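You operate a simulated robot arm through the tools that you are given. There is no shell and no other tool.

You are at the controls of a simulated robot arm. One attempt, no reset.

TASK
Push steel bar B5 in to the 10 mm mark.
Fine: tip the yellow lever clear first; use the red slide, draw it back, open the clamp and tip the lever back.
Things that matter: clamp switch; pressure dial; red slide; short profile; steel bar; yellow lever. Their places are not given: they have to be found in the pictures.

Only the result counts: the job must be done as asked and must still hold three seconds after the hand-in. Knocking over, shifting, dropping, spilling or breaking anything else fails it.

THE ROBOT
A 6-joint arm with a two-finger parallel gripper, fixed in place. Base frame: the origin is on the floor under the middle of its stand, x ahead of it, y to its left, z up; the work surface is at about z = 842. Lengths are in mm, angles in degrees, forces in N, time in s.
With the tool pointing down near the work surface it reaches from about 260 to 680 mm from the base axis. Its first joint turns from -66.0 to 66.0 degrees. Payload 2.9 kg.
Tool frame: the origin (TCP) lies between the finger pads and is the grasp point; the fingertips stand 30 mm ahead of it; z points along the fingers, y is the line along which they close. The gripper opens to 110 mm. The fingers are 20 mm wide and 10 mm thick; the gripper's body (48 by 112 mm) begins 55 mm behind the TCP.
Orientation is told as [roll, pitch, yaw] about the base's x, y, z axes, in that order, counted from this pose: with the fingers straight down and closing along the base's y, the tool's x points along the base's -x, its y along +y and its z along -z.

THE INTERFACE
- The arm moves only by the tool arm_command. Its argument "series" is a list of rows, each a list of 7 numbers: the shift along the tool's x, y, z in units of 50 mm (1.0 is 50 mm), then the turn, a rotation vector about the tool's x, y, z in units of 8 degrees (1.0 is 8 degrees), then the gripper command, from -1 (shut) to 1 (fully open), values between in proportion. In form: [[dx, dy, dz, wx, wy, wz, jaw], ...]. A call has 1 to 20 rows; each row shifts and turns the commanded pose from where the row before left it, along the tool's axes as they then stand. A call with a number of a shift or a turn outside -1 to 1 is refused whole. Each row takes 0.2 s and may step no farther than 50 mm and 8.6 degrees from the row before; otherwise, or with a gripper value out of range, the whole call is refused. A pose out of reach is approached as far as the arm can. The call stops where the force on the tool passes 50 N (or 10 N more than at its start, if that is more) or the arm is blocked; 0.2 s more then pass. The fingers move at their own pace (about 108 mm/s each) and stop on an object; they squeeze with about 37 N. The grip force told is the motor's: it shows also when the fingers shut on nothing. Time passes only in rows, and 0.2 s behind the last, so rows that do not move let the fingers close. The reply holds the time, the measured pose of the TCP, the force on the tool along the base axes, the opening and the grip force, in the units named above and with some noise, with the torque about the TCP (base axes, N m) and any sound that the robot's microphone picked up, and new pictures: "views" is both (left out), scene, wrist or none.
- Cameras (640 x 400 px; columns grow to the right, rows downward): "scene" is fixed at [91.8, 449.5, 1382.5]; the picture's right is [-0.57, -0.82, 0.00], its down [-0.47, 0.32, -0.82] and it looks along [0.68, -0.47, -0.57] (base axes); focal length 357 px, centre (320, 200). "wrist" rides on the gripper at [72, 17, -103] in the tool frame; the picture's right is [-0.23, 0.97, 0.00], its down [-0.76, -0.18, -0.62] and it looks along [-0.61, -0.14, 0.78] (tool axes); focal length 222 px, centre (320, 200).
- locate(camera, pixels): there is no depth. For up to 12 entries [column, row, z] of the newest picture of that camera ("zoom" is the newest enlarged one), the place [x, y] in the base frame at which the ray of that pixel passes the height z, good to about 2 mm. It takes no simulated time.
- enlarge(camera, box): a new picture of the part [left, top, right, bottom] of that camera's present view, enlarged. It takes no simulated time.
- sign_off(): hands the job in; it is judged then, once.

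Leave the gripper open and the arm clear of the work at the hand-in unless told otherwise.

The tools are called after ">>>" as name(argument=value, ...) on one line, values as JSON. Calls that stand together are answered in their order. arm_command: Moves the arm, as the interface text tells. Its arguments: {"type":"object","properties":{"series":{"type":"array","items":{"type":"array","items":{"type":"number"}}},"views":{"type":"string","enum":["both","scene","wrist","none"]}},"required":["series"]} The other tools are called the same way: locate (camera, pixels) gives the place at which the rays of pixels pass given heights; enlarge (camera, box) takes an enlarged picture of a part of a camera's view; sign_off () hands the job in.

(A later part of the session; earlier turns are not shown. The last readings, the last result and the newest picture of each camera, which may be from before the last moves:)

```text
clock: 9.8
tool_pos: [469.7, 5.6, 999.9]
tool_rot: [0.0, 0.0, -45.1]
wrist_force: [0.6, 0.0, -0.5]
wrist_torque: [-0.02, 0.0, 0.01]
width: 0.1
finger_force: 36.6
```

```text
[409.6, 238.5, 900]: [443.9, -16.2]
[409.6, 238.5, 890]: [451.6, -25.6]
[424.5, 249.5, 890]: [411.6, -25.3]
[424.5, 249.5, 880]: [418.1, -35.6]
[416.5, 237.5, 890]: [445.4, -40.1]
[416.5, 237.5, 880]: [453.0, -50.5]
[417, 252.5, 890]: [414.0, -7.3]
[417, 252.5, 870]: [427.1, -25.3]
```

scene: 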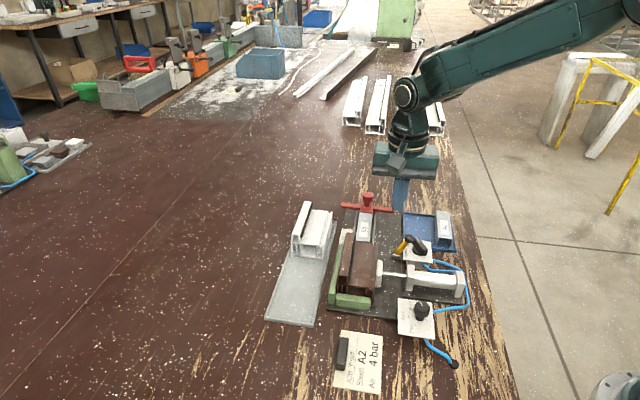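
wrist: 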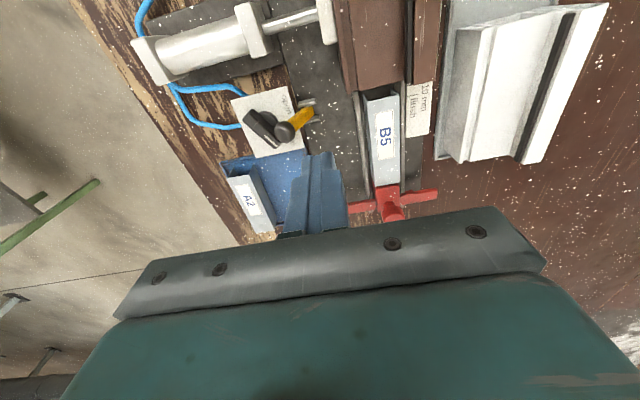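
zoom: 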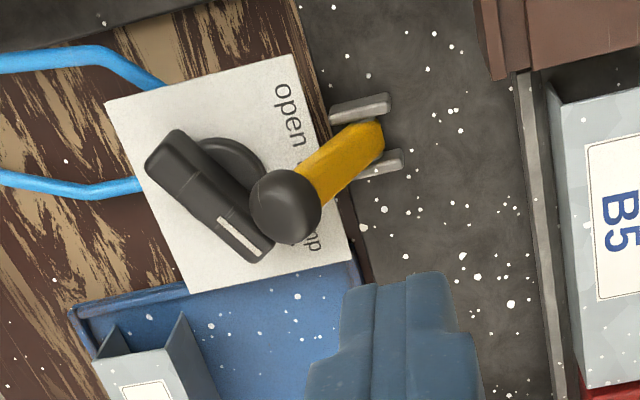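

Ball at rest: s≈-326, t≈303, z≈900. The switch handle centre is around s≈-324, t≈279. Now to the red knob: I'll open the fingers to about 60 mm and move above it at s=-458, t=397.5, z≈950.

>>> arm_command(series=[[-0.649, 0.307, 0, 0, 0, 0, 0.09], [-0.649, 0.307, 0, 0, 0, 0, 0.09], [-0.649, 0.307, 0, 0, 0, 0, 0.09], [-0.649, 0.307, 0, 0, 0, 0, 0.09], [0, 0, 0.5, 0, 0, 0, 0.09], [0, 0, 0.5, 0, 0, 0, 0.09], [0, 0, 0, 0, 0, 0, 0.09]], views="both")

>>> enlarge(camera="wrist", box=[230, 80, 410, 210])

>>> enlarge(camera="scene", box=[330, 150, 410, 220])

```text
clock: 11.4
tool_pos: [605.9, -43.8, 947.6]
tool_rot: [0.0, 0.0, -45.0]
wrist_force: [0.0, -0.8, 0.8]
wrist_torque: [0.01, 0.01, 0.0]
width: 60.2
finger_force: 0.0
```

scene: 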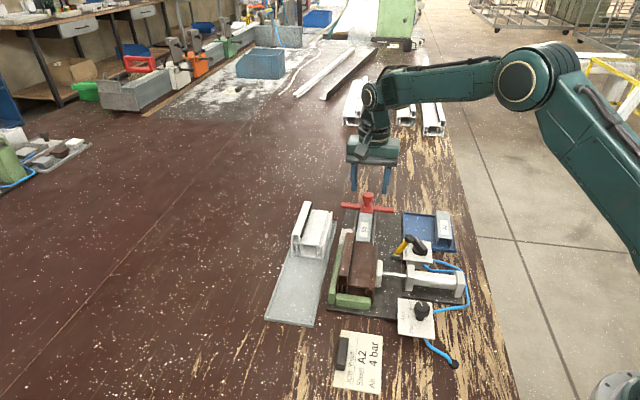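
wrist: 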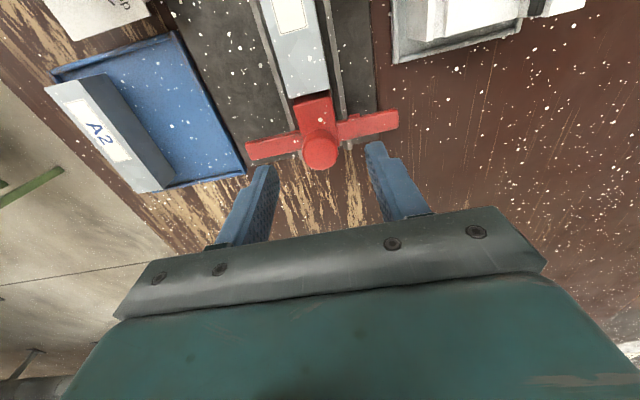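

```text
3.08 times, centred on (320, 145) of wrist
```

zoom: 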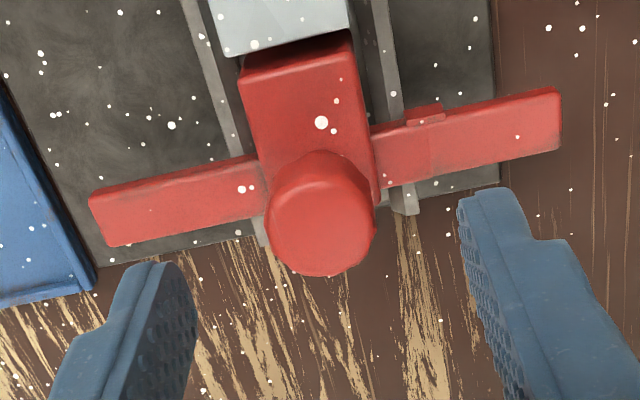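

```text
5.71 times, centred on (370, 185) of scene
```

zoom: 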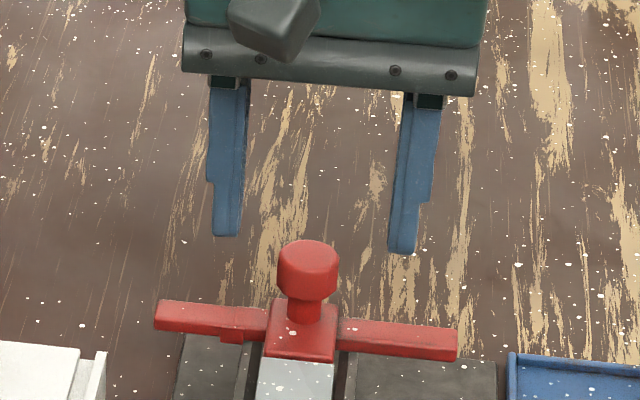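

The knob's top centre appears at wrist (320.6,153). I'll check it against the TCP before lowering.

>>> locate(camera="wrist", pixels=[[320.6, 153, 909], [320.6, 153, 905], [320.6, 153, 913], [266, 140, 876], [394, 112, 876], [354, 118, 872], [354, 116, 868], [302, 104, 876], [333, 97, 876], [304, 160, 909], [337, 152, 909]])

```text
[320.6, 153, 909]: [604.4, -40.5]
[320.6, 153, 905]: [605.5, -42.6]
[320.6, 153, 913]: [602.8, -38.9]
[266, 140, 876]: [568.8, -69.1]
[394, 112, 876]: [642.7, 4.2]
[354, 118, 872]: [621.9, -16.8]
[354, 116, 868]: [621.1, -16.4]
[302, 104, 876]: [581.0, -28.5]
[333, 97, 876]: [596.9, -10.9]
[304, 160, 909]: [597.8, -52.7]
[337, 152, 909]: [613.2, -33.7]
```

The knob lies within about 2 mm of the TCP. I'll shift 2 mm along s, lower to z≈914 (tips at 884, above the handle), and check.

>>> arm_command(series=[[0.04, 0.02, 0.3, 0, 0, 0, 0.09], [0, 0, 0.2, 0, 0, 0, 0.09], [0, 0, 0.16, 0, 0, 0, 0.09], [0, 0, 0, 0, 0, 0, 0.09]], views="both")

>>> enlarge(camera="scene", box=[330, 170, 410, 230])

>>> enlarge(camera="wrist", box=[230, 80, 410, 220])

```text
clock: 12.4
tool_pos: [605.8, -39.9, 914.3]
tool_rot: [0.0, 0.0, -45.1]
wrist_force: [0.0, 0.9, -0.6]
wrist_torque: [-0.01, 0.0, 0.04]
width: 59.9
finger_force: 0.2
```

scene: 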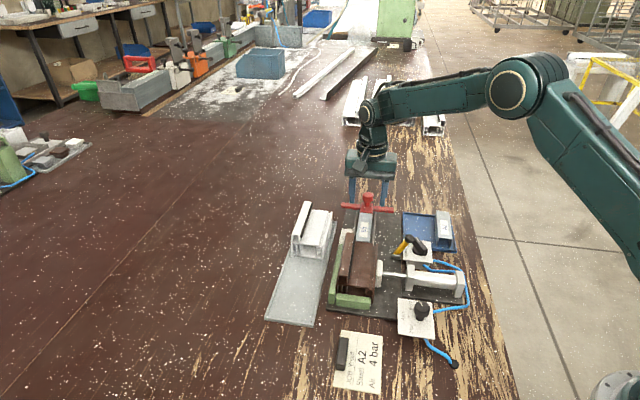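
wrist: 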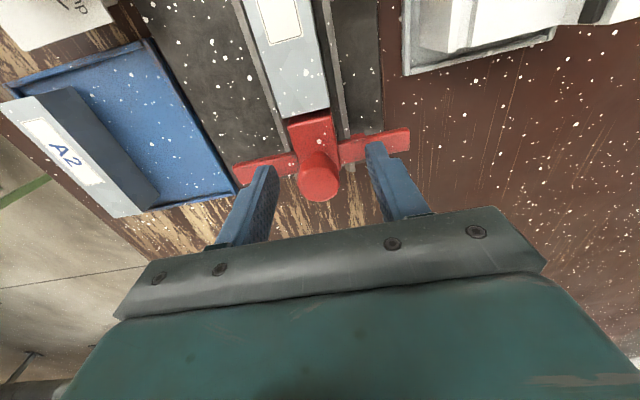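

```text
6.67 times, centred on (370, 200) of scene
```

zoom: 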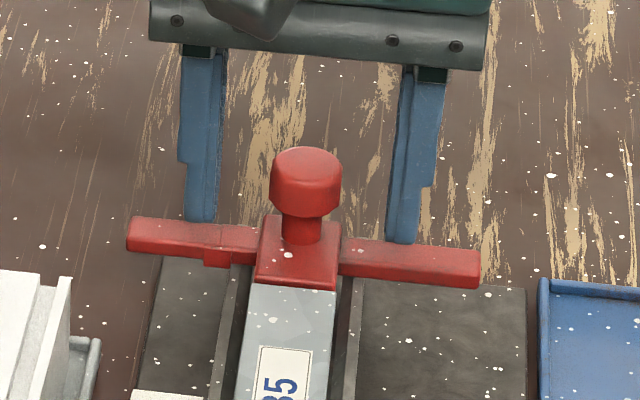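

```text
2.86 times, centred on (320, 150) of wrist
```

zoom: 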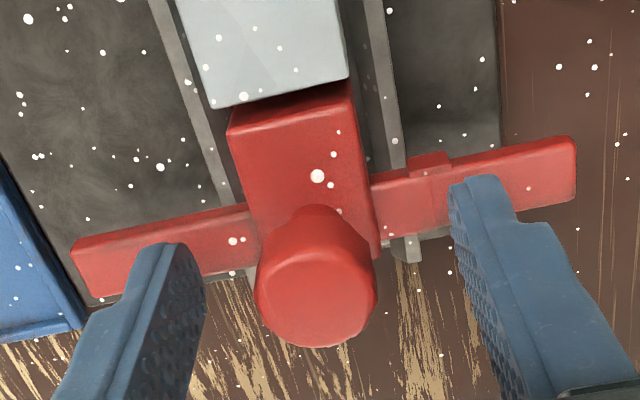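

The fingers straddle the knob, just above the cross handle. Closing now.

>>> arm_command(series=[[0, -0.02, 0, 0, 0, 0, -1], [0, 0, 0, 0, 0, 0, -1], [0, 0, 0, 0, 0, 0, -1]], views="both")

>>> enlarge(camera="scene", box=[330, 170, 410, 230])

>>> enlarge(camera="wrist", box=[230, 80, 410, 220])

```text
clock: 13.2
tool_pos: [602.7, -40.2, 915.0]
tool_rot: [0.0, 0.0, -45.0]
wrist_force: [3.5, 3.8, -2.1]
wrist_torque: [0.04, -0.09, 0.02]
width: 25.2
finger_force: 44.8
```

scene: 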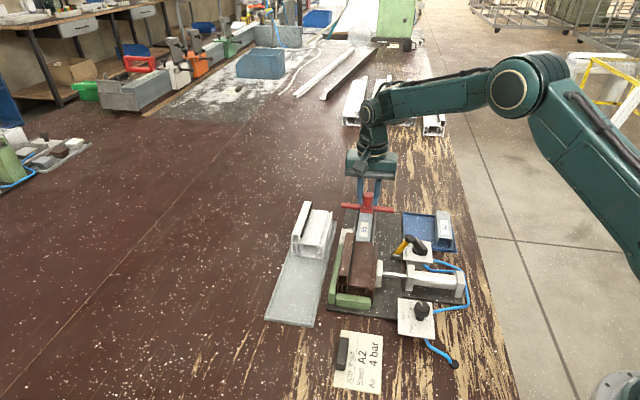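
wrist: 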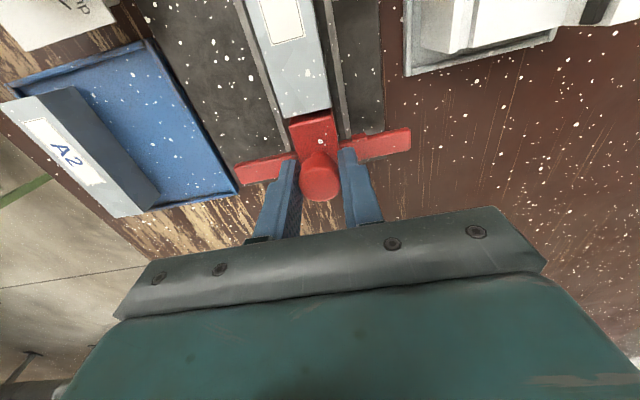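

```text
6.67 times, centred on (370, 200) of scene
```

zoom: 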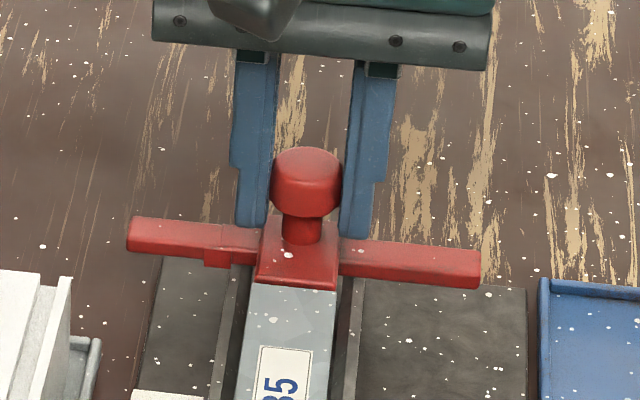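

```text
2.86 times, centred on (320, 150) of wrist
```

zoom: 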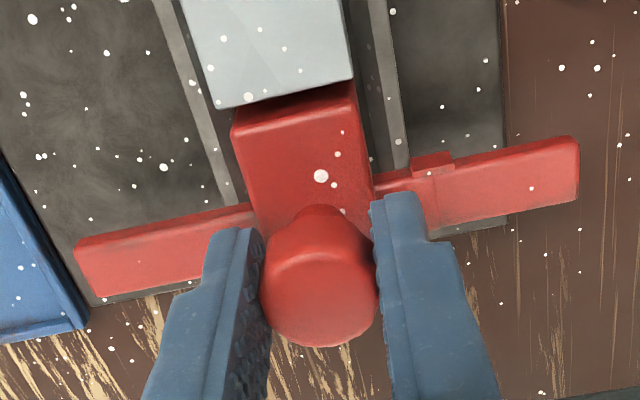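

The knob is held (25 mm wide). I'll push along +s, first 40 mm slowly, watching the force.

>>> arm_command(series=[[0.1, 0.02, 0, 0, 0, 0, -1], [0.2, 0, 0, 0, 0, 0, -1], [0.2, 0, 0, 0, 0, 0, -1], [0.2, 0, 0, 0, 0, 0, -1], [0.1, 0, 0, 0, 0, 0, -1], [0, 0, 0, 0, 0, 0, -1]], views="both")

>>> enlarge(camera="scene", box=[330, 170, 430, 260])

>>> enlarge(camera="wrist", box=[230, 0, 410, 200])

```text
clock: 14.6
tool_pos: [575.7, -13.5, 915.1]
tool_rot: [-0.2, 0.1, -45.0]
wrist_force: [-2.7, -3.6, -13.3]
wrist_torque: [-0.21, -0.14, -0.08]
width: 25.3
finger_force: 45.1
```

scene: 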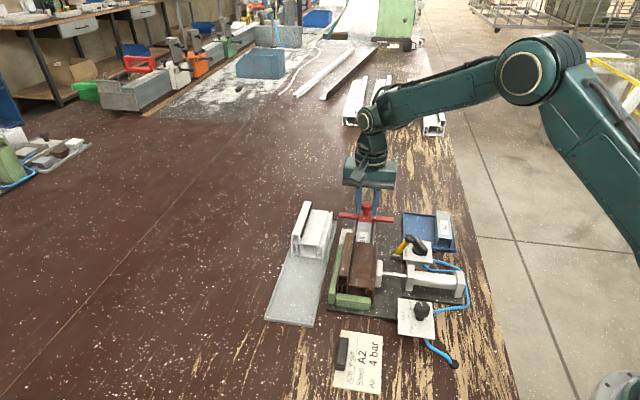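
wrist: 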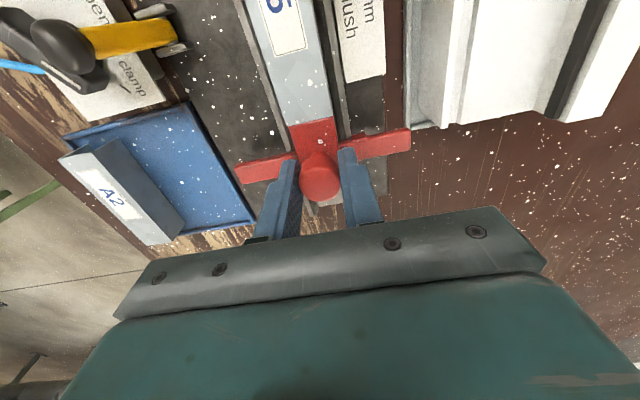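

```text
4.44 times, centred on (380, 215) of scene
```

zoom: 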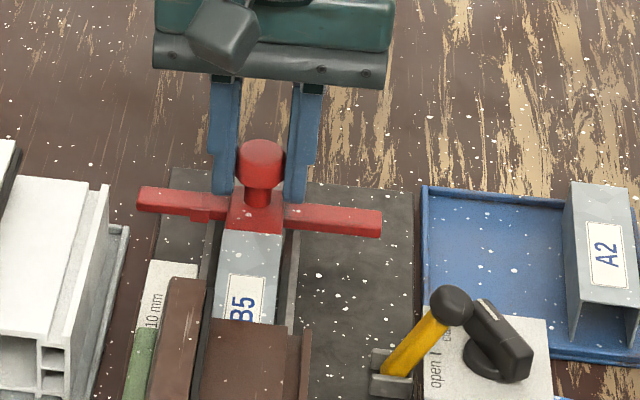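

```text
2.00 times, centred on (320, 100) of wrist
```

zoom: 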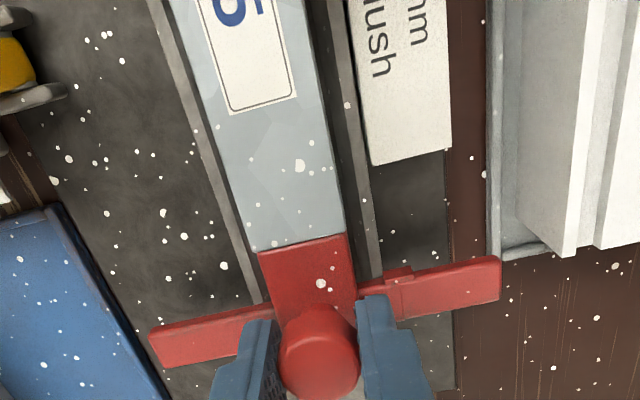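

The slide and bar move freely, with a downward pull of 13 N. I'll lower the command slightly to relax it and push another 40 mm.

>>> arm_command(series=[[0.1, 0, 0.015, 0, 0, 0, -1], [0.2, 0, 0.01, 0, 0, 0, -1], [0.2, 0, 0, 0, 0, 0, -1], [0.2, 0, 0, 0, 0, 0, -1], [0.1, 0, 0, 0, 0, 0, -1], [0, 0, 0, 0, 0, 0, -1]], views="both")

>>> enlarge(camera="scene", box=[330, 180, 430, 260])

>>> enlarge(camera="wrist", box=[230, 0, 430, 200])

```text
clock: 16.0
tool_pos: [548.1, 14.9, 915.5]
tool_rot: [-0.1, -0.1, -45.1]
wrist_force: [-7.6, -9.4, -7.6]
wrist_torque: [-0.33, -0.07, -0.05]
width: 25.0
finger_force: 45.1
```

scene: 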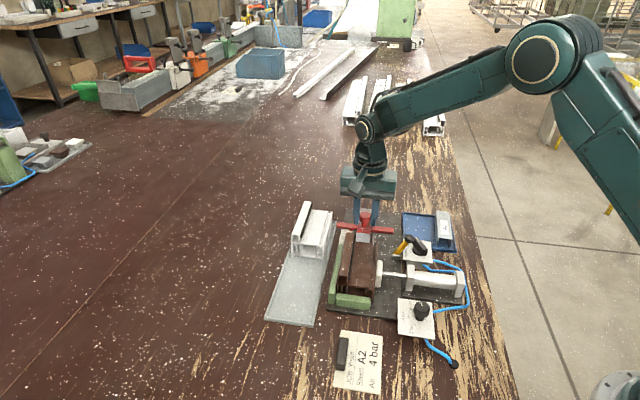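
wrist: 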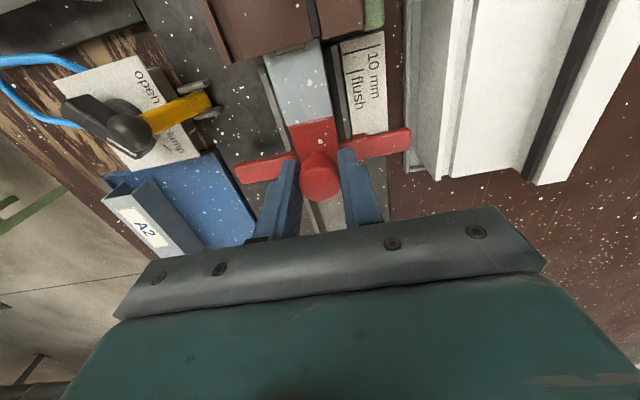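

```text
5.00 times, centred on (380, 220) of scene
```

zoom: 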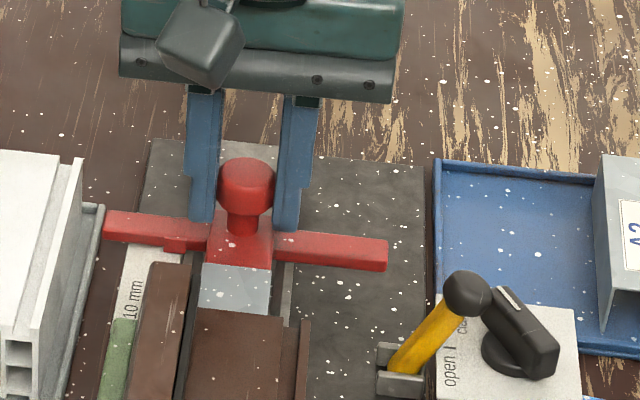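

```text
2.00 times, centred on (330, 100) of wrist
```

zoom: 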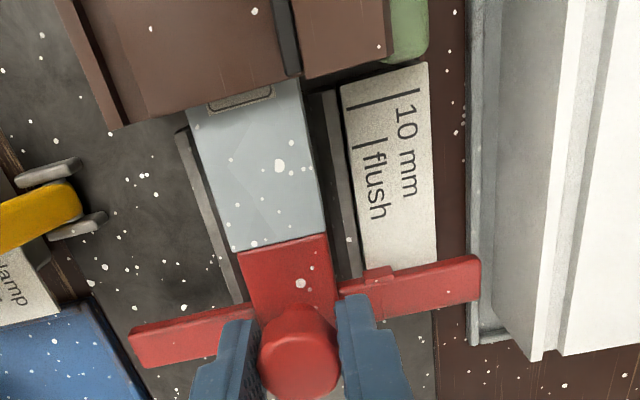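

Now the tab and both lines are in the same view. I'll zoom in on them to measure the remaining travel.

>>> enlarge(camera="wrist", box=[300, 20, 420, 180])

>>> enlarge(camera="wrist", box=[330, 110, 420, 165])

>>> enlarge(camera="wrist", box=[260, 20, 400, 110])

```text
2.50 times, centred on (360, 100) of wrist
```

zoom: 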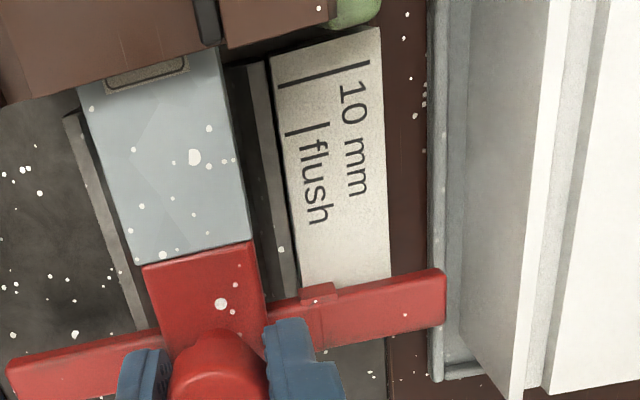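

```text
7.11 times, centred on (375, 138) of wrist
```

zoom: 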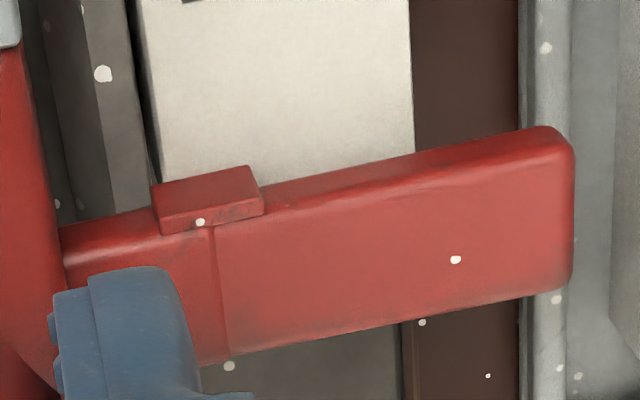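

```text
4.44 times, centred on (330, 65) of wrist
```

zoom: 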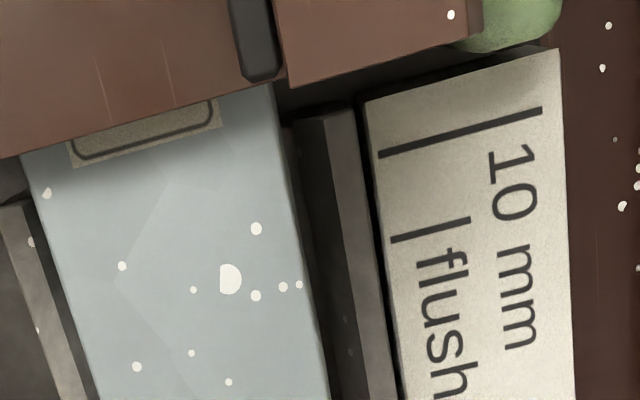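

>>> locate(camera="wrist", pixels=[[343.5, 54.4, 853], [379.5, 44.7, 853], [346.4, 73.8, 853], [363.8, 69.1, 853], [358.8, 134.9, 858], [358.8, 134.9, 864], [359.5, 140.8, 873], [359.5, 140.8, 878], [283, 97, 876], [325, 89.5, 876], [293, 87, 890], [349, 41, 905]])

```text
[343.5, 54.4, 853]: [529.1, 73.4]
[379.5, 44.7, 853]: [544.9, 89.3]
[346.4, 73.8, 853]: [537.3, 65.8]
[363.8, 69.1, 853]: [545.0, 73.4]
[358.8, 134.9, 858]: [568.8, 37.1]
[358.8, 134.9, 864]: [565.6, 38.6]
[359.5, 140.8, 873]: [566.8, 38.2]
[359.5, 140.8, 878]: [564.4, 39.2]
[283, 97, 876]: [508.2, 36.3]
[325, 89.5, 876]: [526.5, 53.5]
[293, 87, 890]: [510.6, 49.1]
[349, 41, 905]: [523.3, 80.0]
```

I need the label's height to avoid parallax errors. I'll locate the same label and slide corners with the scene camera at several heights.

>>> enlarge(camera="scene", box=[335, 210, 395, 260])

```text
8.00 times, centred on (365, 235) of scene
```

zoom: 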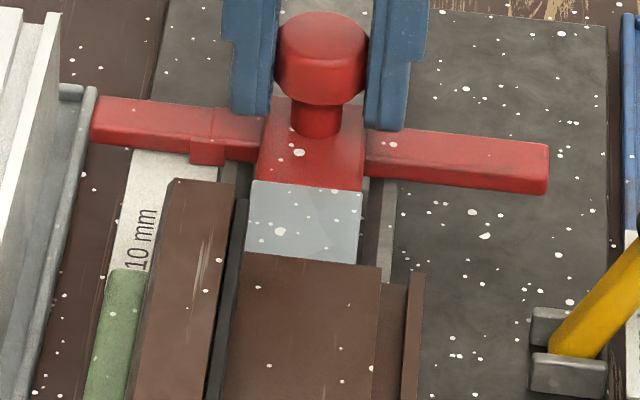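

>>> locate(camera="scene", pixels=[[341.6, 228.8, 855], [341.6, 228.8, 870], [352.5, 229.5, 855], [352.5, 229.5, 870], [393.5, 227.9, 885], [393.5, 227.9, 870], [337.1, 222.1, 885], [337.1, 222.1, 870], [356.3, 232.8, 885], [356.3, 232.8, 870], [370.3, 233.8, 885], [370.3, 233.8, 870]])

>>> locate(camera="wrist", pixels=[[241, 183.5, 885], [241, 183.5, 870], [410.6, 150, 885], [410.6, 150, 870], [317.2, 116, 885], [317.2, 116, 870], [289.2, 126.4, 885], [289.2, 126.4, 870], [358.8, 134.9, 870], [359.5, 140.8, 885], [343.5, 54.4, 870], [346.4, 73.8, 870]])

```text
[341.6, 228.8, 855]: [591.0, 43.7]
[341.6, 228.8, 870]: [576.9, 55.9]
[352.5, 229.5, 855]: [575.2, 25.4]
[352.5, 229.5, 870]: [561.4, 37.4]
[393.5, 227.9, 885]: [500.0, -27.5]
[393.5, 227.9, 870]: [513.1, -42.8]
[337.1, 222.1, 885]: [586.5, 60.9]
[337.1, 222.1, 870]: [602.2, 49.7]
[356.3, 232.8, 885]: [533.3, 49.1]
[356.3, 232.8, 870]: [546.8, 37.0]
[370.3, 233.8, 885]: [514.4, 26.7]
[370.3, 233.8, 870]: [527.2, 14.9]
```

```text
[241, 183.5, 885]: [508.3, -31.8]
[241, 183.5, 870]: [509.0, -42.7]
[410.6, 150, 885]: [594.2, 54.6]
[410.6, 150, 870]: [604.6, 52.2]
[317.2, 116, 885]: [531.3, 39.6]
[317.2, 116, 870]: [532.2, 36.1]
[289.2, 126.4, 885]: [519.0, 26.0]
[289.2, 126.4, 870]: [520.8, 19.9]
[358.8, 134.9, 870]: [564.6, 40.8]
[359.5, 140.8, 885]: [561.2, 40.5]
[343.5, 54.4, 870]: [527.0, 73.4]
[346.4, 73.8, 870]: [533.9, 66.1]
```

The label surface is at z≈864. The 10 mm line is at s≈-321 and the tab face now at s≈-372.5, so about 51 mm remain. I'll push 36 mm more, with a small sideways correction, then measure again.

>>> arm_command(series=[[0.1, -0.02, 0, 0, 0, 0, -1], [0.2, 0, 0, 0, 0, 0, -1], [0.2, 0, 0, 0, 0, 0, -1], [0.16, 0, 0, 0, 0, 0, -1], [0.06, 0, 0, 0, 0, 0, -1], [0, 0, 0, 0, 0, 0, -1]], views="both")

>>> enlarge(camera="scene", box=[335, 210, 415, 275])

>>> enlarge(camera="wrist", box=[320, 80, 420, 165])

>>> enlarge(camera="wrist", box=[220, 50, 400, 190])

```text
clock: 17.4
tool_pos: [521.4, 41.2, 914.5]
tool_rot: [0.1, 0.0, -45.0]
wrist_force: [-1.4, -1.8, -6.2]
wrist_torque: [0.03, 0.09, 0.03]
width: 25.2
finger_force: 45.0
```

scene: 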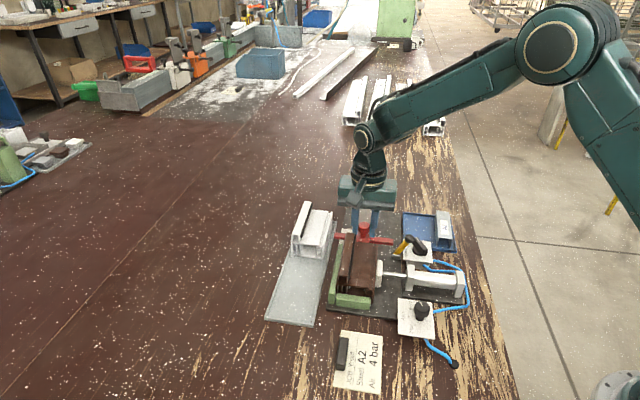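
wrist: 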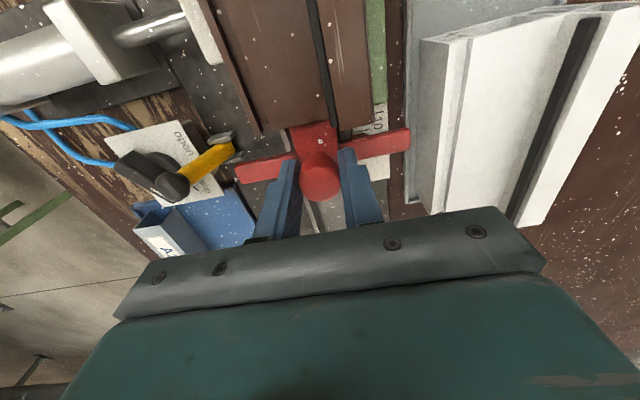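

```text
6.15 times, centred on (375, 242) of scene
```

zoom: 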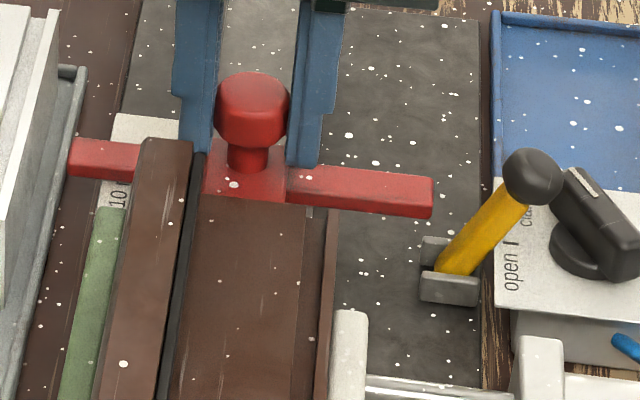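

```text
4.71 times, centred on (370, 122) of wrist
```

zoom: 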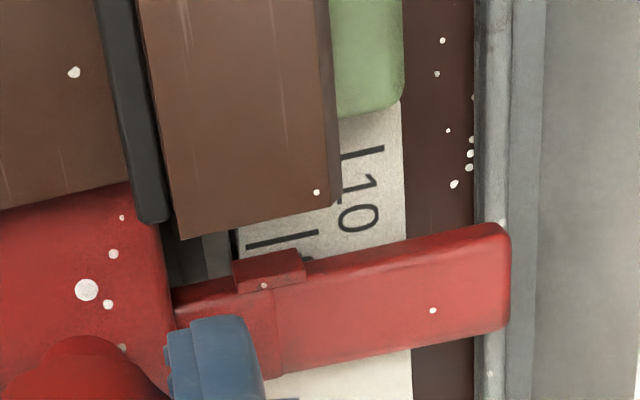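

```text
2.86 times, centred on (310, 120) of wrist
```

zoom: 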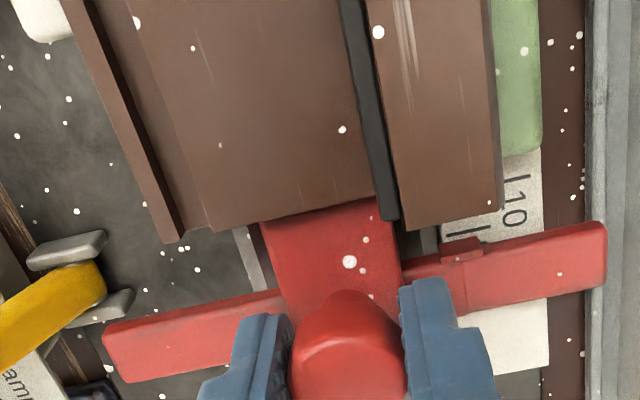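

>>> locate(camera="wrist", pixels=[[359, 130.5, 864], [359, 133.7, 864], [359, 133.7, 868], [374.2, 112.9, 864], [383.4, 110.8, 864], [359.5, 140, 874], [355, 132.4, 864], [369.6, 128.8, 864], [375, 123, 905], [341, 130.5, 905], [340, 116.5, 905], [292, 129, 905]])

```text
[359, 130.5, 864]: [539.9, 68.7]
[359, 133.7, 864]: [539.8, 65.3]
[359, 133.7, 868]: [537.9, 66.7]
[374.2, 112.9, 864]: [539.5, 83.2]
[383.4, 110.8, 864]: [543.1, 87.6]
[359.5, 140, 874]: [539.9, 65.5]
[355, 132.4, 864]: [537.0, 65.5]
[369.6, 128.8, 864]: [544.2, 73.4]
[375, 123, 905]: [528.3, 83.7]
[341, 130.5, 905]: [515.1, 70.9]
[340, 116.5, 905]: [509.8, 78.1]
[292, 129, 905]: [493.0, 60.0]
```

>>> locate(camera="wrist", pixels=[[330.3, 119, 885], [330.3, 119, 905], [272.2, 130.5, 885], [272.2, 130.5, 905], [340.5, 130.5, 885], [340.5, 130.5, 905], [373, 123, 885], [373, 123, 905]])

>>> locate(camera="scene", pixels=[[355.5, 241.2, 885], [355.5, 241.2, 905], [372.9, 243.1, 885], [372.9, 243.1, 905], [354.2, 233, 885], [354.2, 233, 905], [346.4, 232.6, 885], [346.4, 232.6, 905]])

>>> enlarge(camera="scene", box=[340, 220, 390, 255])

```text
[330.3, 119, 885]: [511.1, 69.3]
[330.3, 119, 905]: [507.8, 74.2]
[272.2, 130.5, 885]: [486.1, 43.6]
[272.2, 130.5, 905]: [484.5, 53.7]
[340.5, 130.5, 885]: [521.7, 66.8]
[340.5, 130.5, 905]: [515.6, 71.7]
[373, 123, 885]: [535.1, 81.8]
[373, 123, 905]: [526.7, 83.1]
```

```text
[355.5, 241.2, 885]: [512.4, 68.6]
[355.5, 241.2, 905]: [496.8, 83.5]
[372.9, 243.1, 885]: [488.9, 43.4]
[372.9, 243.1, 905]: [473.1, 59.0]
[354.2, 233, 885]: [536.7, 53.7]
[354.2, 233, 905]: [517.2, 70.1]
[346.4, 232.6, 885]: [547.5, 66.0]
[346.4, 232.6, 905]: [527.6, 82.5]
```

```text
11.43 times, centred on (365, 238) of scene
```

zoom: 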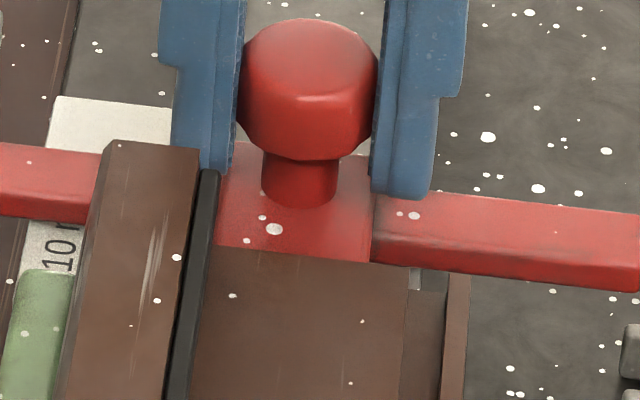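

The profile's end face is at s≈-313 and the slide nose about there, so it's nearly flush. The tab is about 2 mm before the flush line. I'll go 2 mm further and compare the tab with the flush line.

>>> arm_command(series=[[0.04, 0, 0, 0, 0, 0, -1], [0, 0, 0, 0, 0, 0, -1]], views="both")

>>> enlarge(camera="wrist", box=[340, 100, 400, 150])

>>> enlarge(camera="scene", box=[335, 220, 375, 255])

```text
clock: 18.0
tool_pos: [521.1, 42.0, 915.3]
tool_rot: [0.0, 0.0, -45.0]
wrist_force: [2.9, 1.3, -12.3]
wrist_torque: [-0.2, -0.27, -0.01]
width: 25.1
finger_force: 45.3
```

scene: 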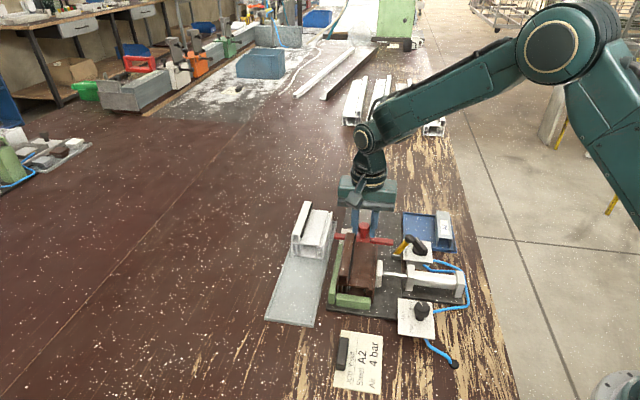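
wrist: 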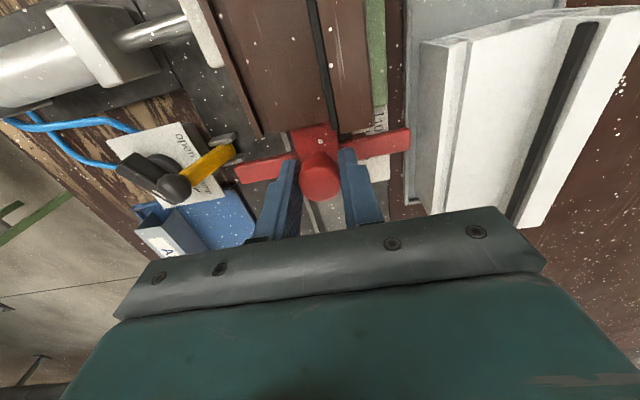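

```text
8.00 times, centred on (370, 125) of wrist
```

zoom: 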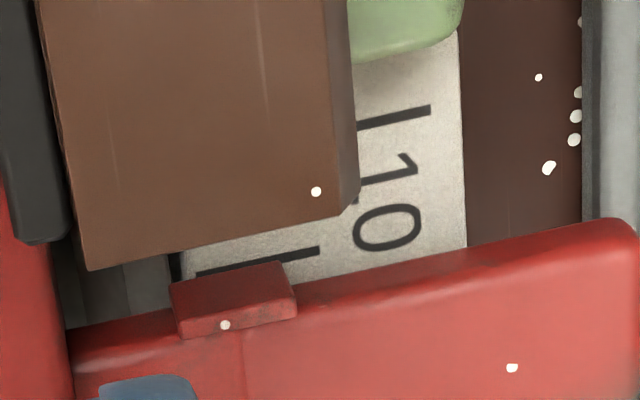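

```text
11.43 times, centred on (355, 238) of scene
```

zoom: 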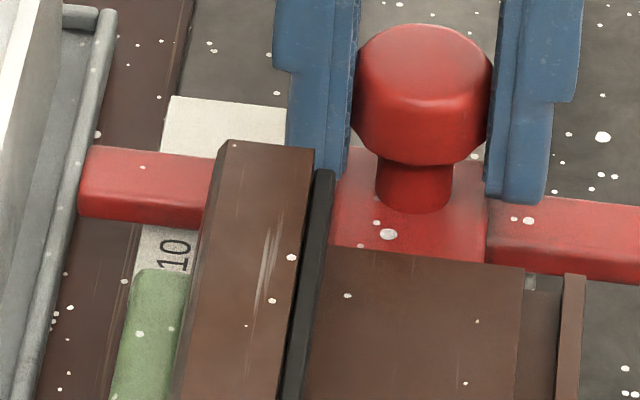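

The tab's front edge is now practically on the flush line. The 10 mm line lies 10 mm further. I'll push 10.5 mm slowly and check.

>>> arm_command(series=[[0.08, 0, 0.01, 0, 0, 0, -1], [0.08, 0, 0, 0, 0, 0, -1], [0.05, 0, 0, 0, 0, 0, -1], [0, 0, 0, 0, 0, 0, -1], [0, 0, 0, 0, 0, 0, -1]], views="both")

>>> enlarge(camera="wrist", box=[340, 100, 400, 150])

>>> enlarge(camera="scene", box=[335, 220, 375, 255])

```text
clock: 19.2
tool_pos: [514.3, 48.4, 916.1]
tool_rot: [-0.1, -0.1, -45.1]
wrist_force: [-3.5, -2.8, 6.6]
wrist_torque: [0.11, 0.18, -0.03]
width: 25.1
finger_force: 45.2
```

scene: 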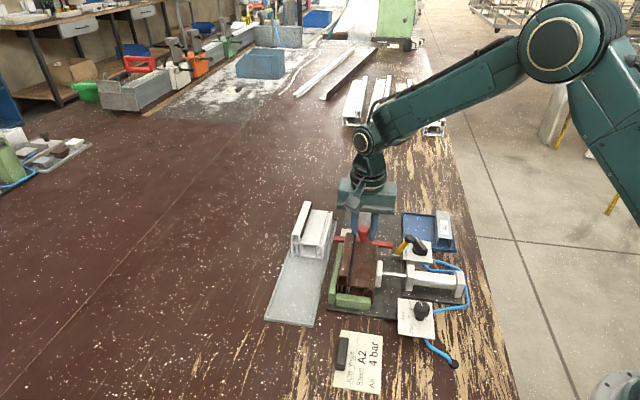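
wrist: 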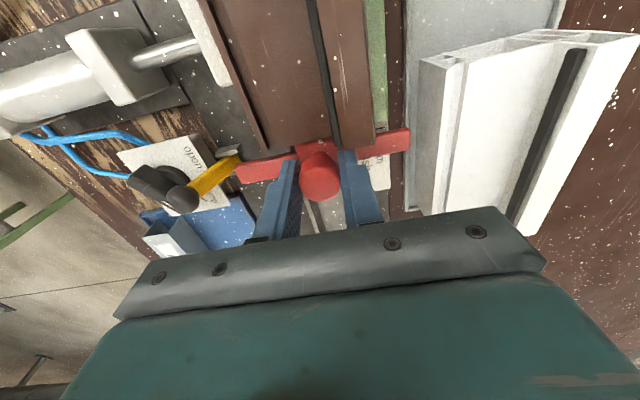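

```text
8.00 times, centred on (370, 125) of wrist
```

zoom: 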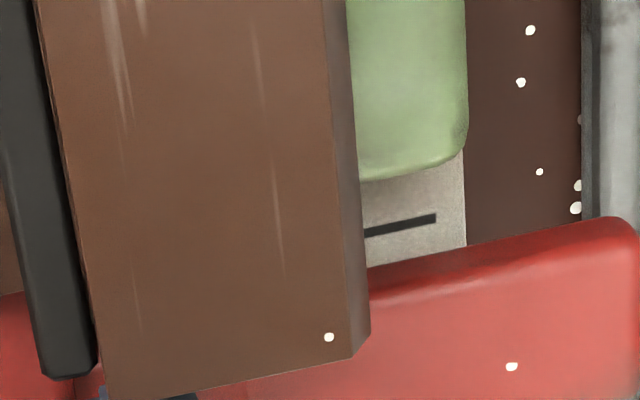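

```text
11.43 times, centred on (355, 238) of scene
```

zoom: 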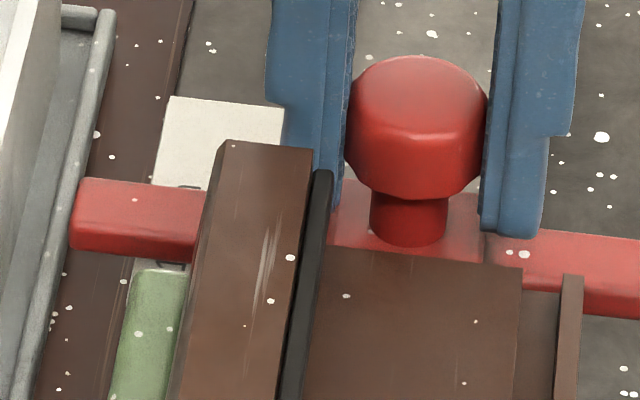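

The slide nose is inside the profile now. By my projection the tab's front is about 0.6 mm short of the 10 mm line and the depth about 9.5 mm. I'll nudge 0.8 mm further and check the pose.

>>> arm_command(series=[[0.016, 0, 0, 0, 0, 0, -1], [0, 0, 0, 0, 0, 0, -1], [0, 0, 0, 0, 0, 0, -1]], views="both")

>>> enlarge(camera="wrist", box=[340, 100, 400, 150])

>>> enlarge(camera="wrist", box=[220, 70, 400, 190])

```text
clock: 20.0
tool_pos: [513.4, 49.5, 915.8]
tool_rot: [0.2, -0.1, -45.0]
wrist_force: [0.4, -2.6, 9.1]
wrist_torque: [-0.18, -0.15, -0.02]
width: 25.3
finger_force: 45.0
```

scene: 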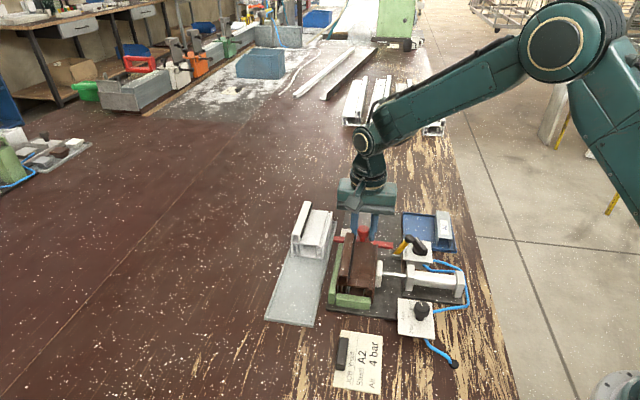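
wrist: 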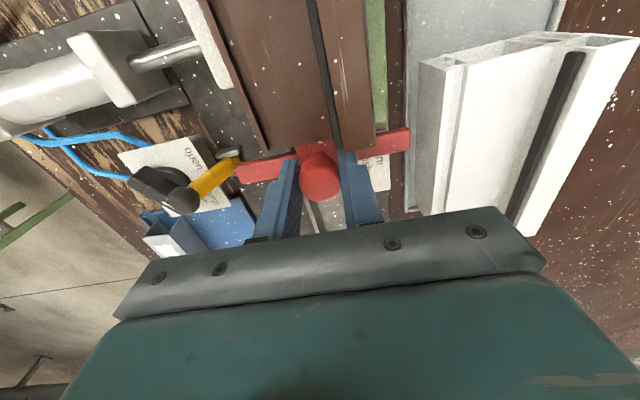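

```text
8.00 times, centred on (370, 125) of wrist
```

zoom: 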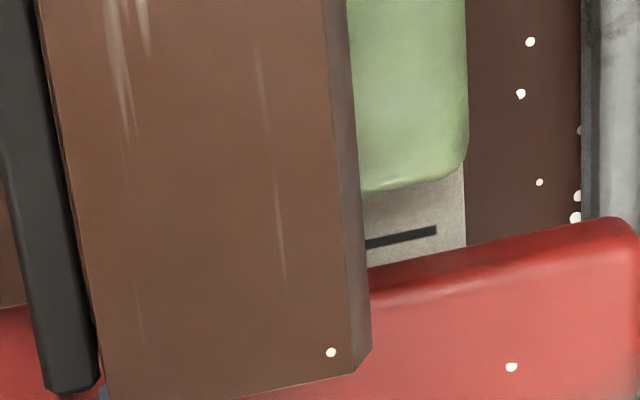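

```text
3.33 times, centred on (310, 130) of wrist
```

zoom: 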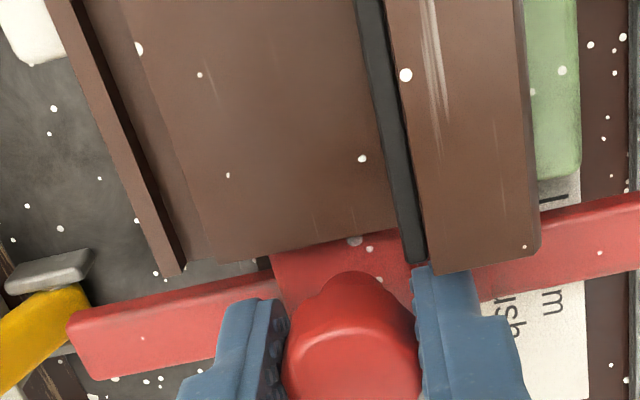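

The tab's front is on the 10 mm line within about 0.5 mm, so the bar is about 10 mm deep. Now I'll draw the slide back gently, about 120 mm, still holding the knob.

>>> arm_command(series=[[-0.1, 0, -0.01, 0, 0, 0, -1], [-0.2, 0, 0, 0, 0, 0, -1], [-0.25, 0, 0, 0, 0, 0, -1], [-0.25, 0, 0, 0, 0, 0, -1], [-0.25, 0, 0, 0, 0, 0, -1], [-0.2, 0, 0, 0, 0, 0, -1], [0, 0, 0, 0, 0, 0, -1]], views="both")

>>> enlarge(camera="wrist", box=[220, 0, 420, 180])

>>> enlarge(camera="scene", box=[335, 190, 415, 270])

```text
clock: 21.6
tool_pos: [558.2, 4.8, 914.5]
tool_rot: [-0.1, -0.1, -45.0]
wrist_force: [0.1, 0.7, 8.5]
wrist_torque: [0.38, 0.44, 0.03]
width: 25.1
finger_force: 45.1
```

scene: 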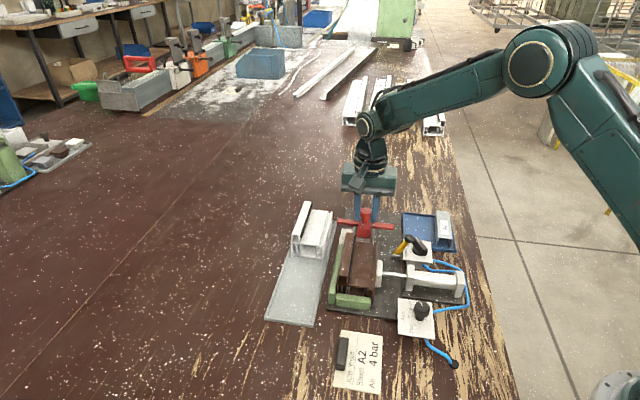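
wrist: 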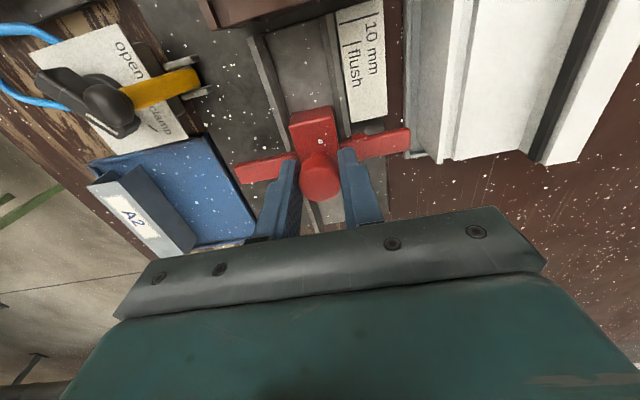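

```text
2.22 times, centred on (320, 90) of wrist
```

zoom: 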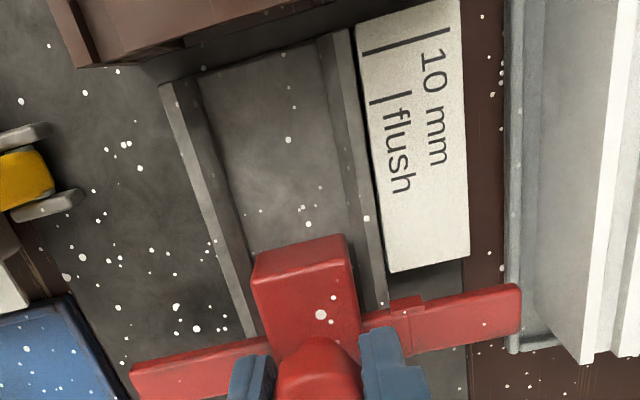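

```text
5.00 times, centred on (375, 230) of scene
```

zoom: 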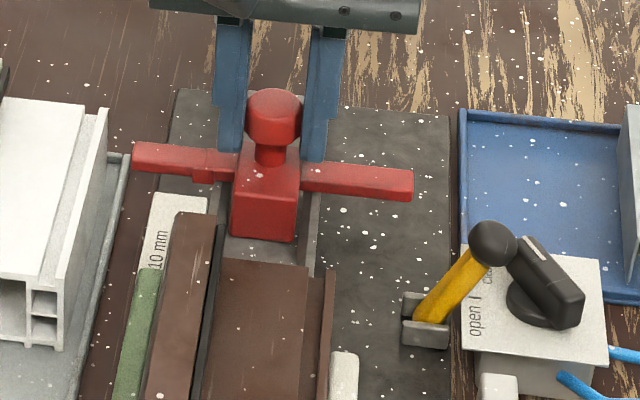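

The bar stayed inside and the slide comes back freely. I'll draw it the remaining 62 mm to where it started.

>>> arm_command(series=[[-0.15, 0, 0, 0, 0, 0, -1], [-0.25, 0, 0, 0, 0, 0, -1], [-0.25, 0, 0, 0, 0, 0, -1], [-0.25, 0, 0, 0, 0, 0, -1], [-0.2, 0, 0, 0, 0, 0, -1], [-0.14, 0, 0, 0, 0, 0, -1], [0, 0, 0, 0, 0, 0, -1]], views="both")

>>> enlarge(camera="wrist", box=[220, 0, 420, 180])

>>> enlarge(camera="scene", box=[335, 180, 415, 260])

```text
clock: 23.2
tool_pos: [600.6, -37.9, 915.4]
tool_rot: [0.0, 0.0, -45.0]
wrist_force: [2.4, 1.7, 0.2]
wrist_torque: [0.23, 0.19, -0.01]
width: 25.2
finger_force: 44.5
```

scene: 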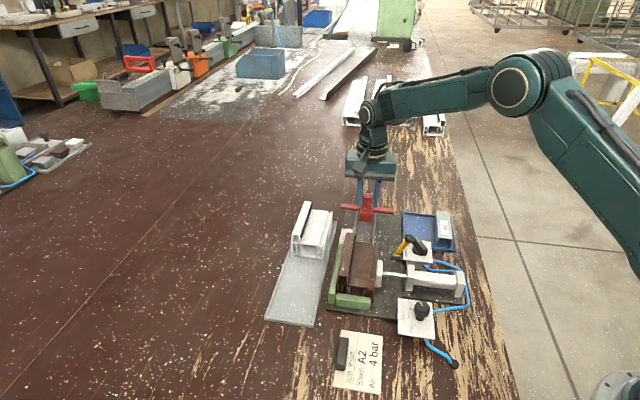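
wrist: 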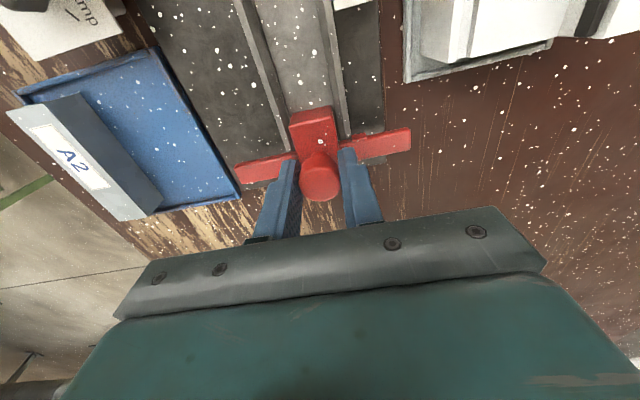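

```text
2.22 times, centred on (320, 90) of wrist
```

zoom: 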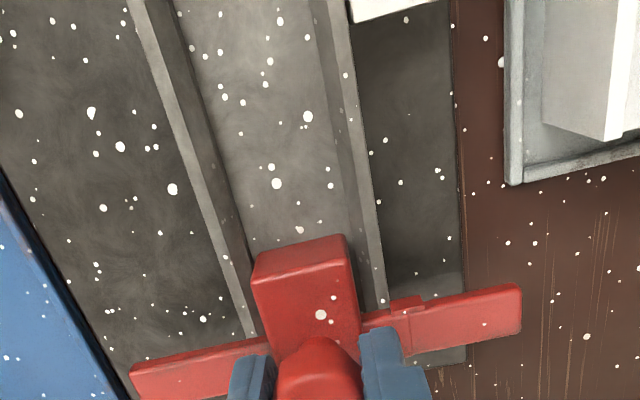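

```text
5.00 times, centred on (375, 220) of scene
```

zoom: 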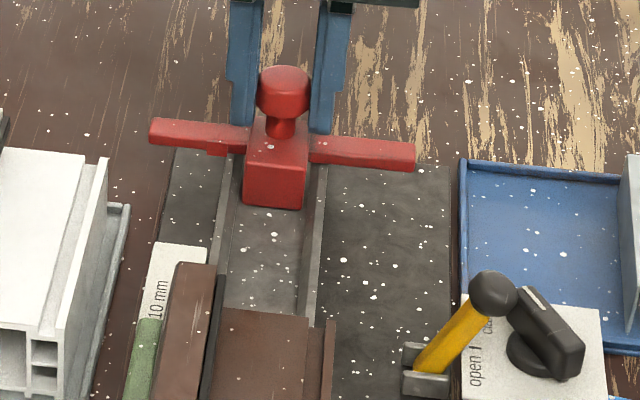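

The slide is about 3 mm short of its start position. I'll pull it 3 mm more, then release and lift.

>>> arm_command(series=[[-0.06, 0, 0, 0, 0, 0, -1], [0, 0, 0, 0, 0, 0, -1], [0, 0, 0, 0, 0, 0, 0.0], [0, 0, 0, 0, 0, 0, 0.0], [0, 0, 0, 0, 0, 0, 0.0]], views="both")

```text
clock: 24.4
tool_pos: [604.2, -40.6, 914.6]
tool_rot: [0.0, 0.0, -44.9]
wrist_force: [0.7, -0.9, -0.3]
wrist_torque: [0.0, 0.01, -0.02]
width: 55.3
finger_force: 0.0
```

scene: 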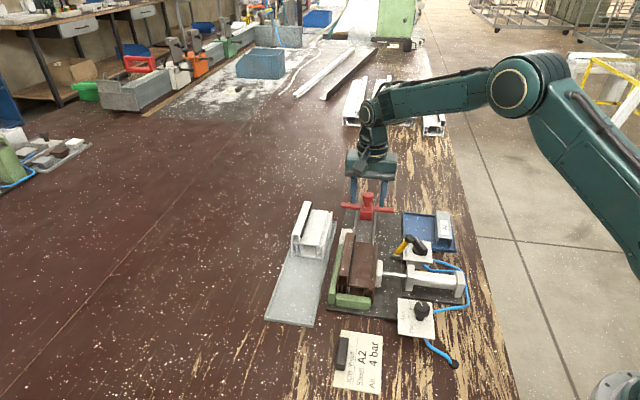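
wrist: 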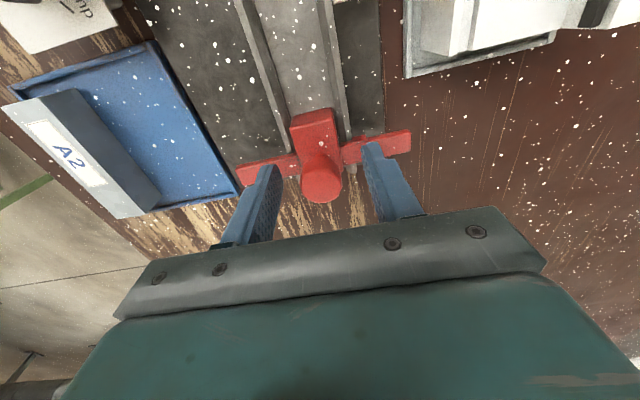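

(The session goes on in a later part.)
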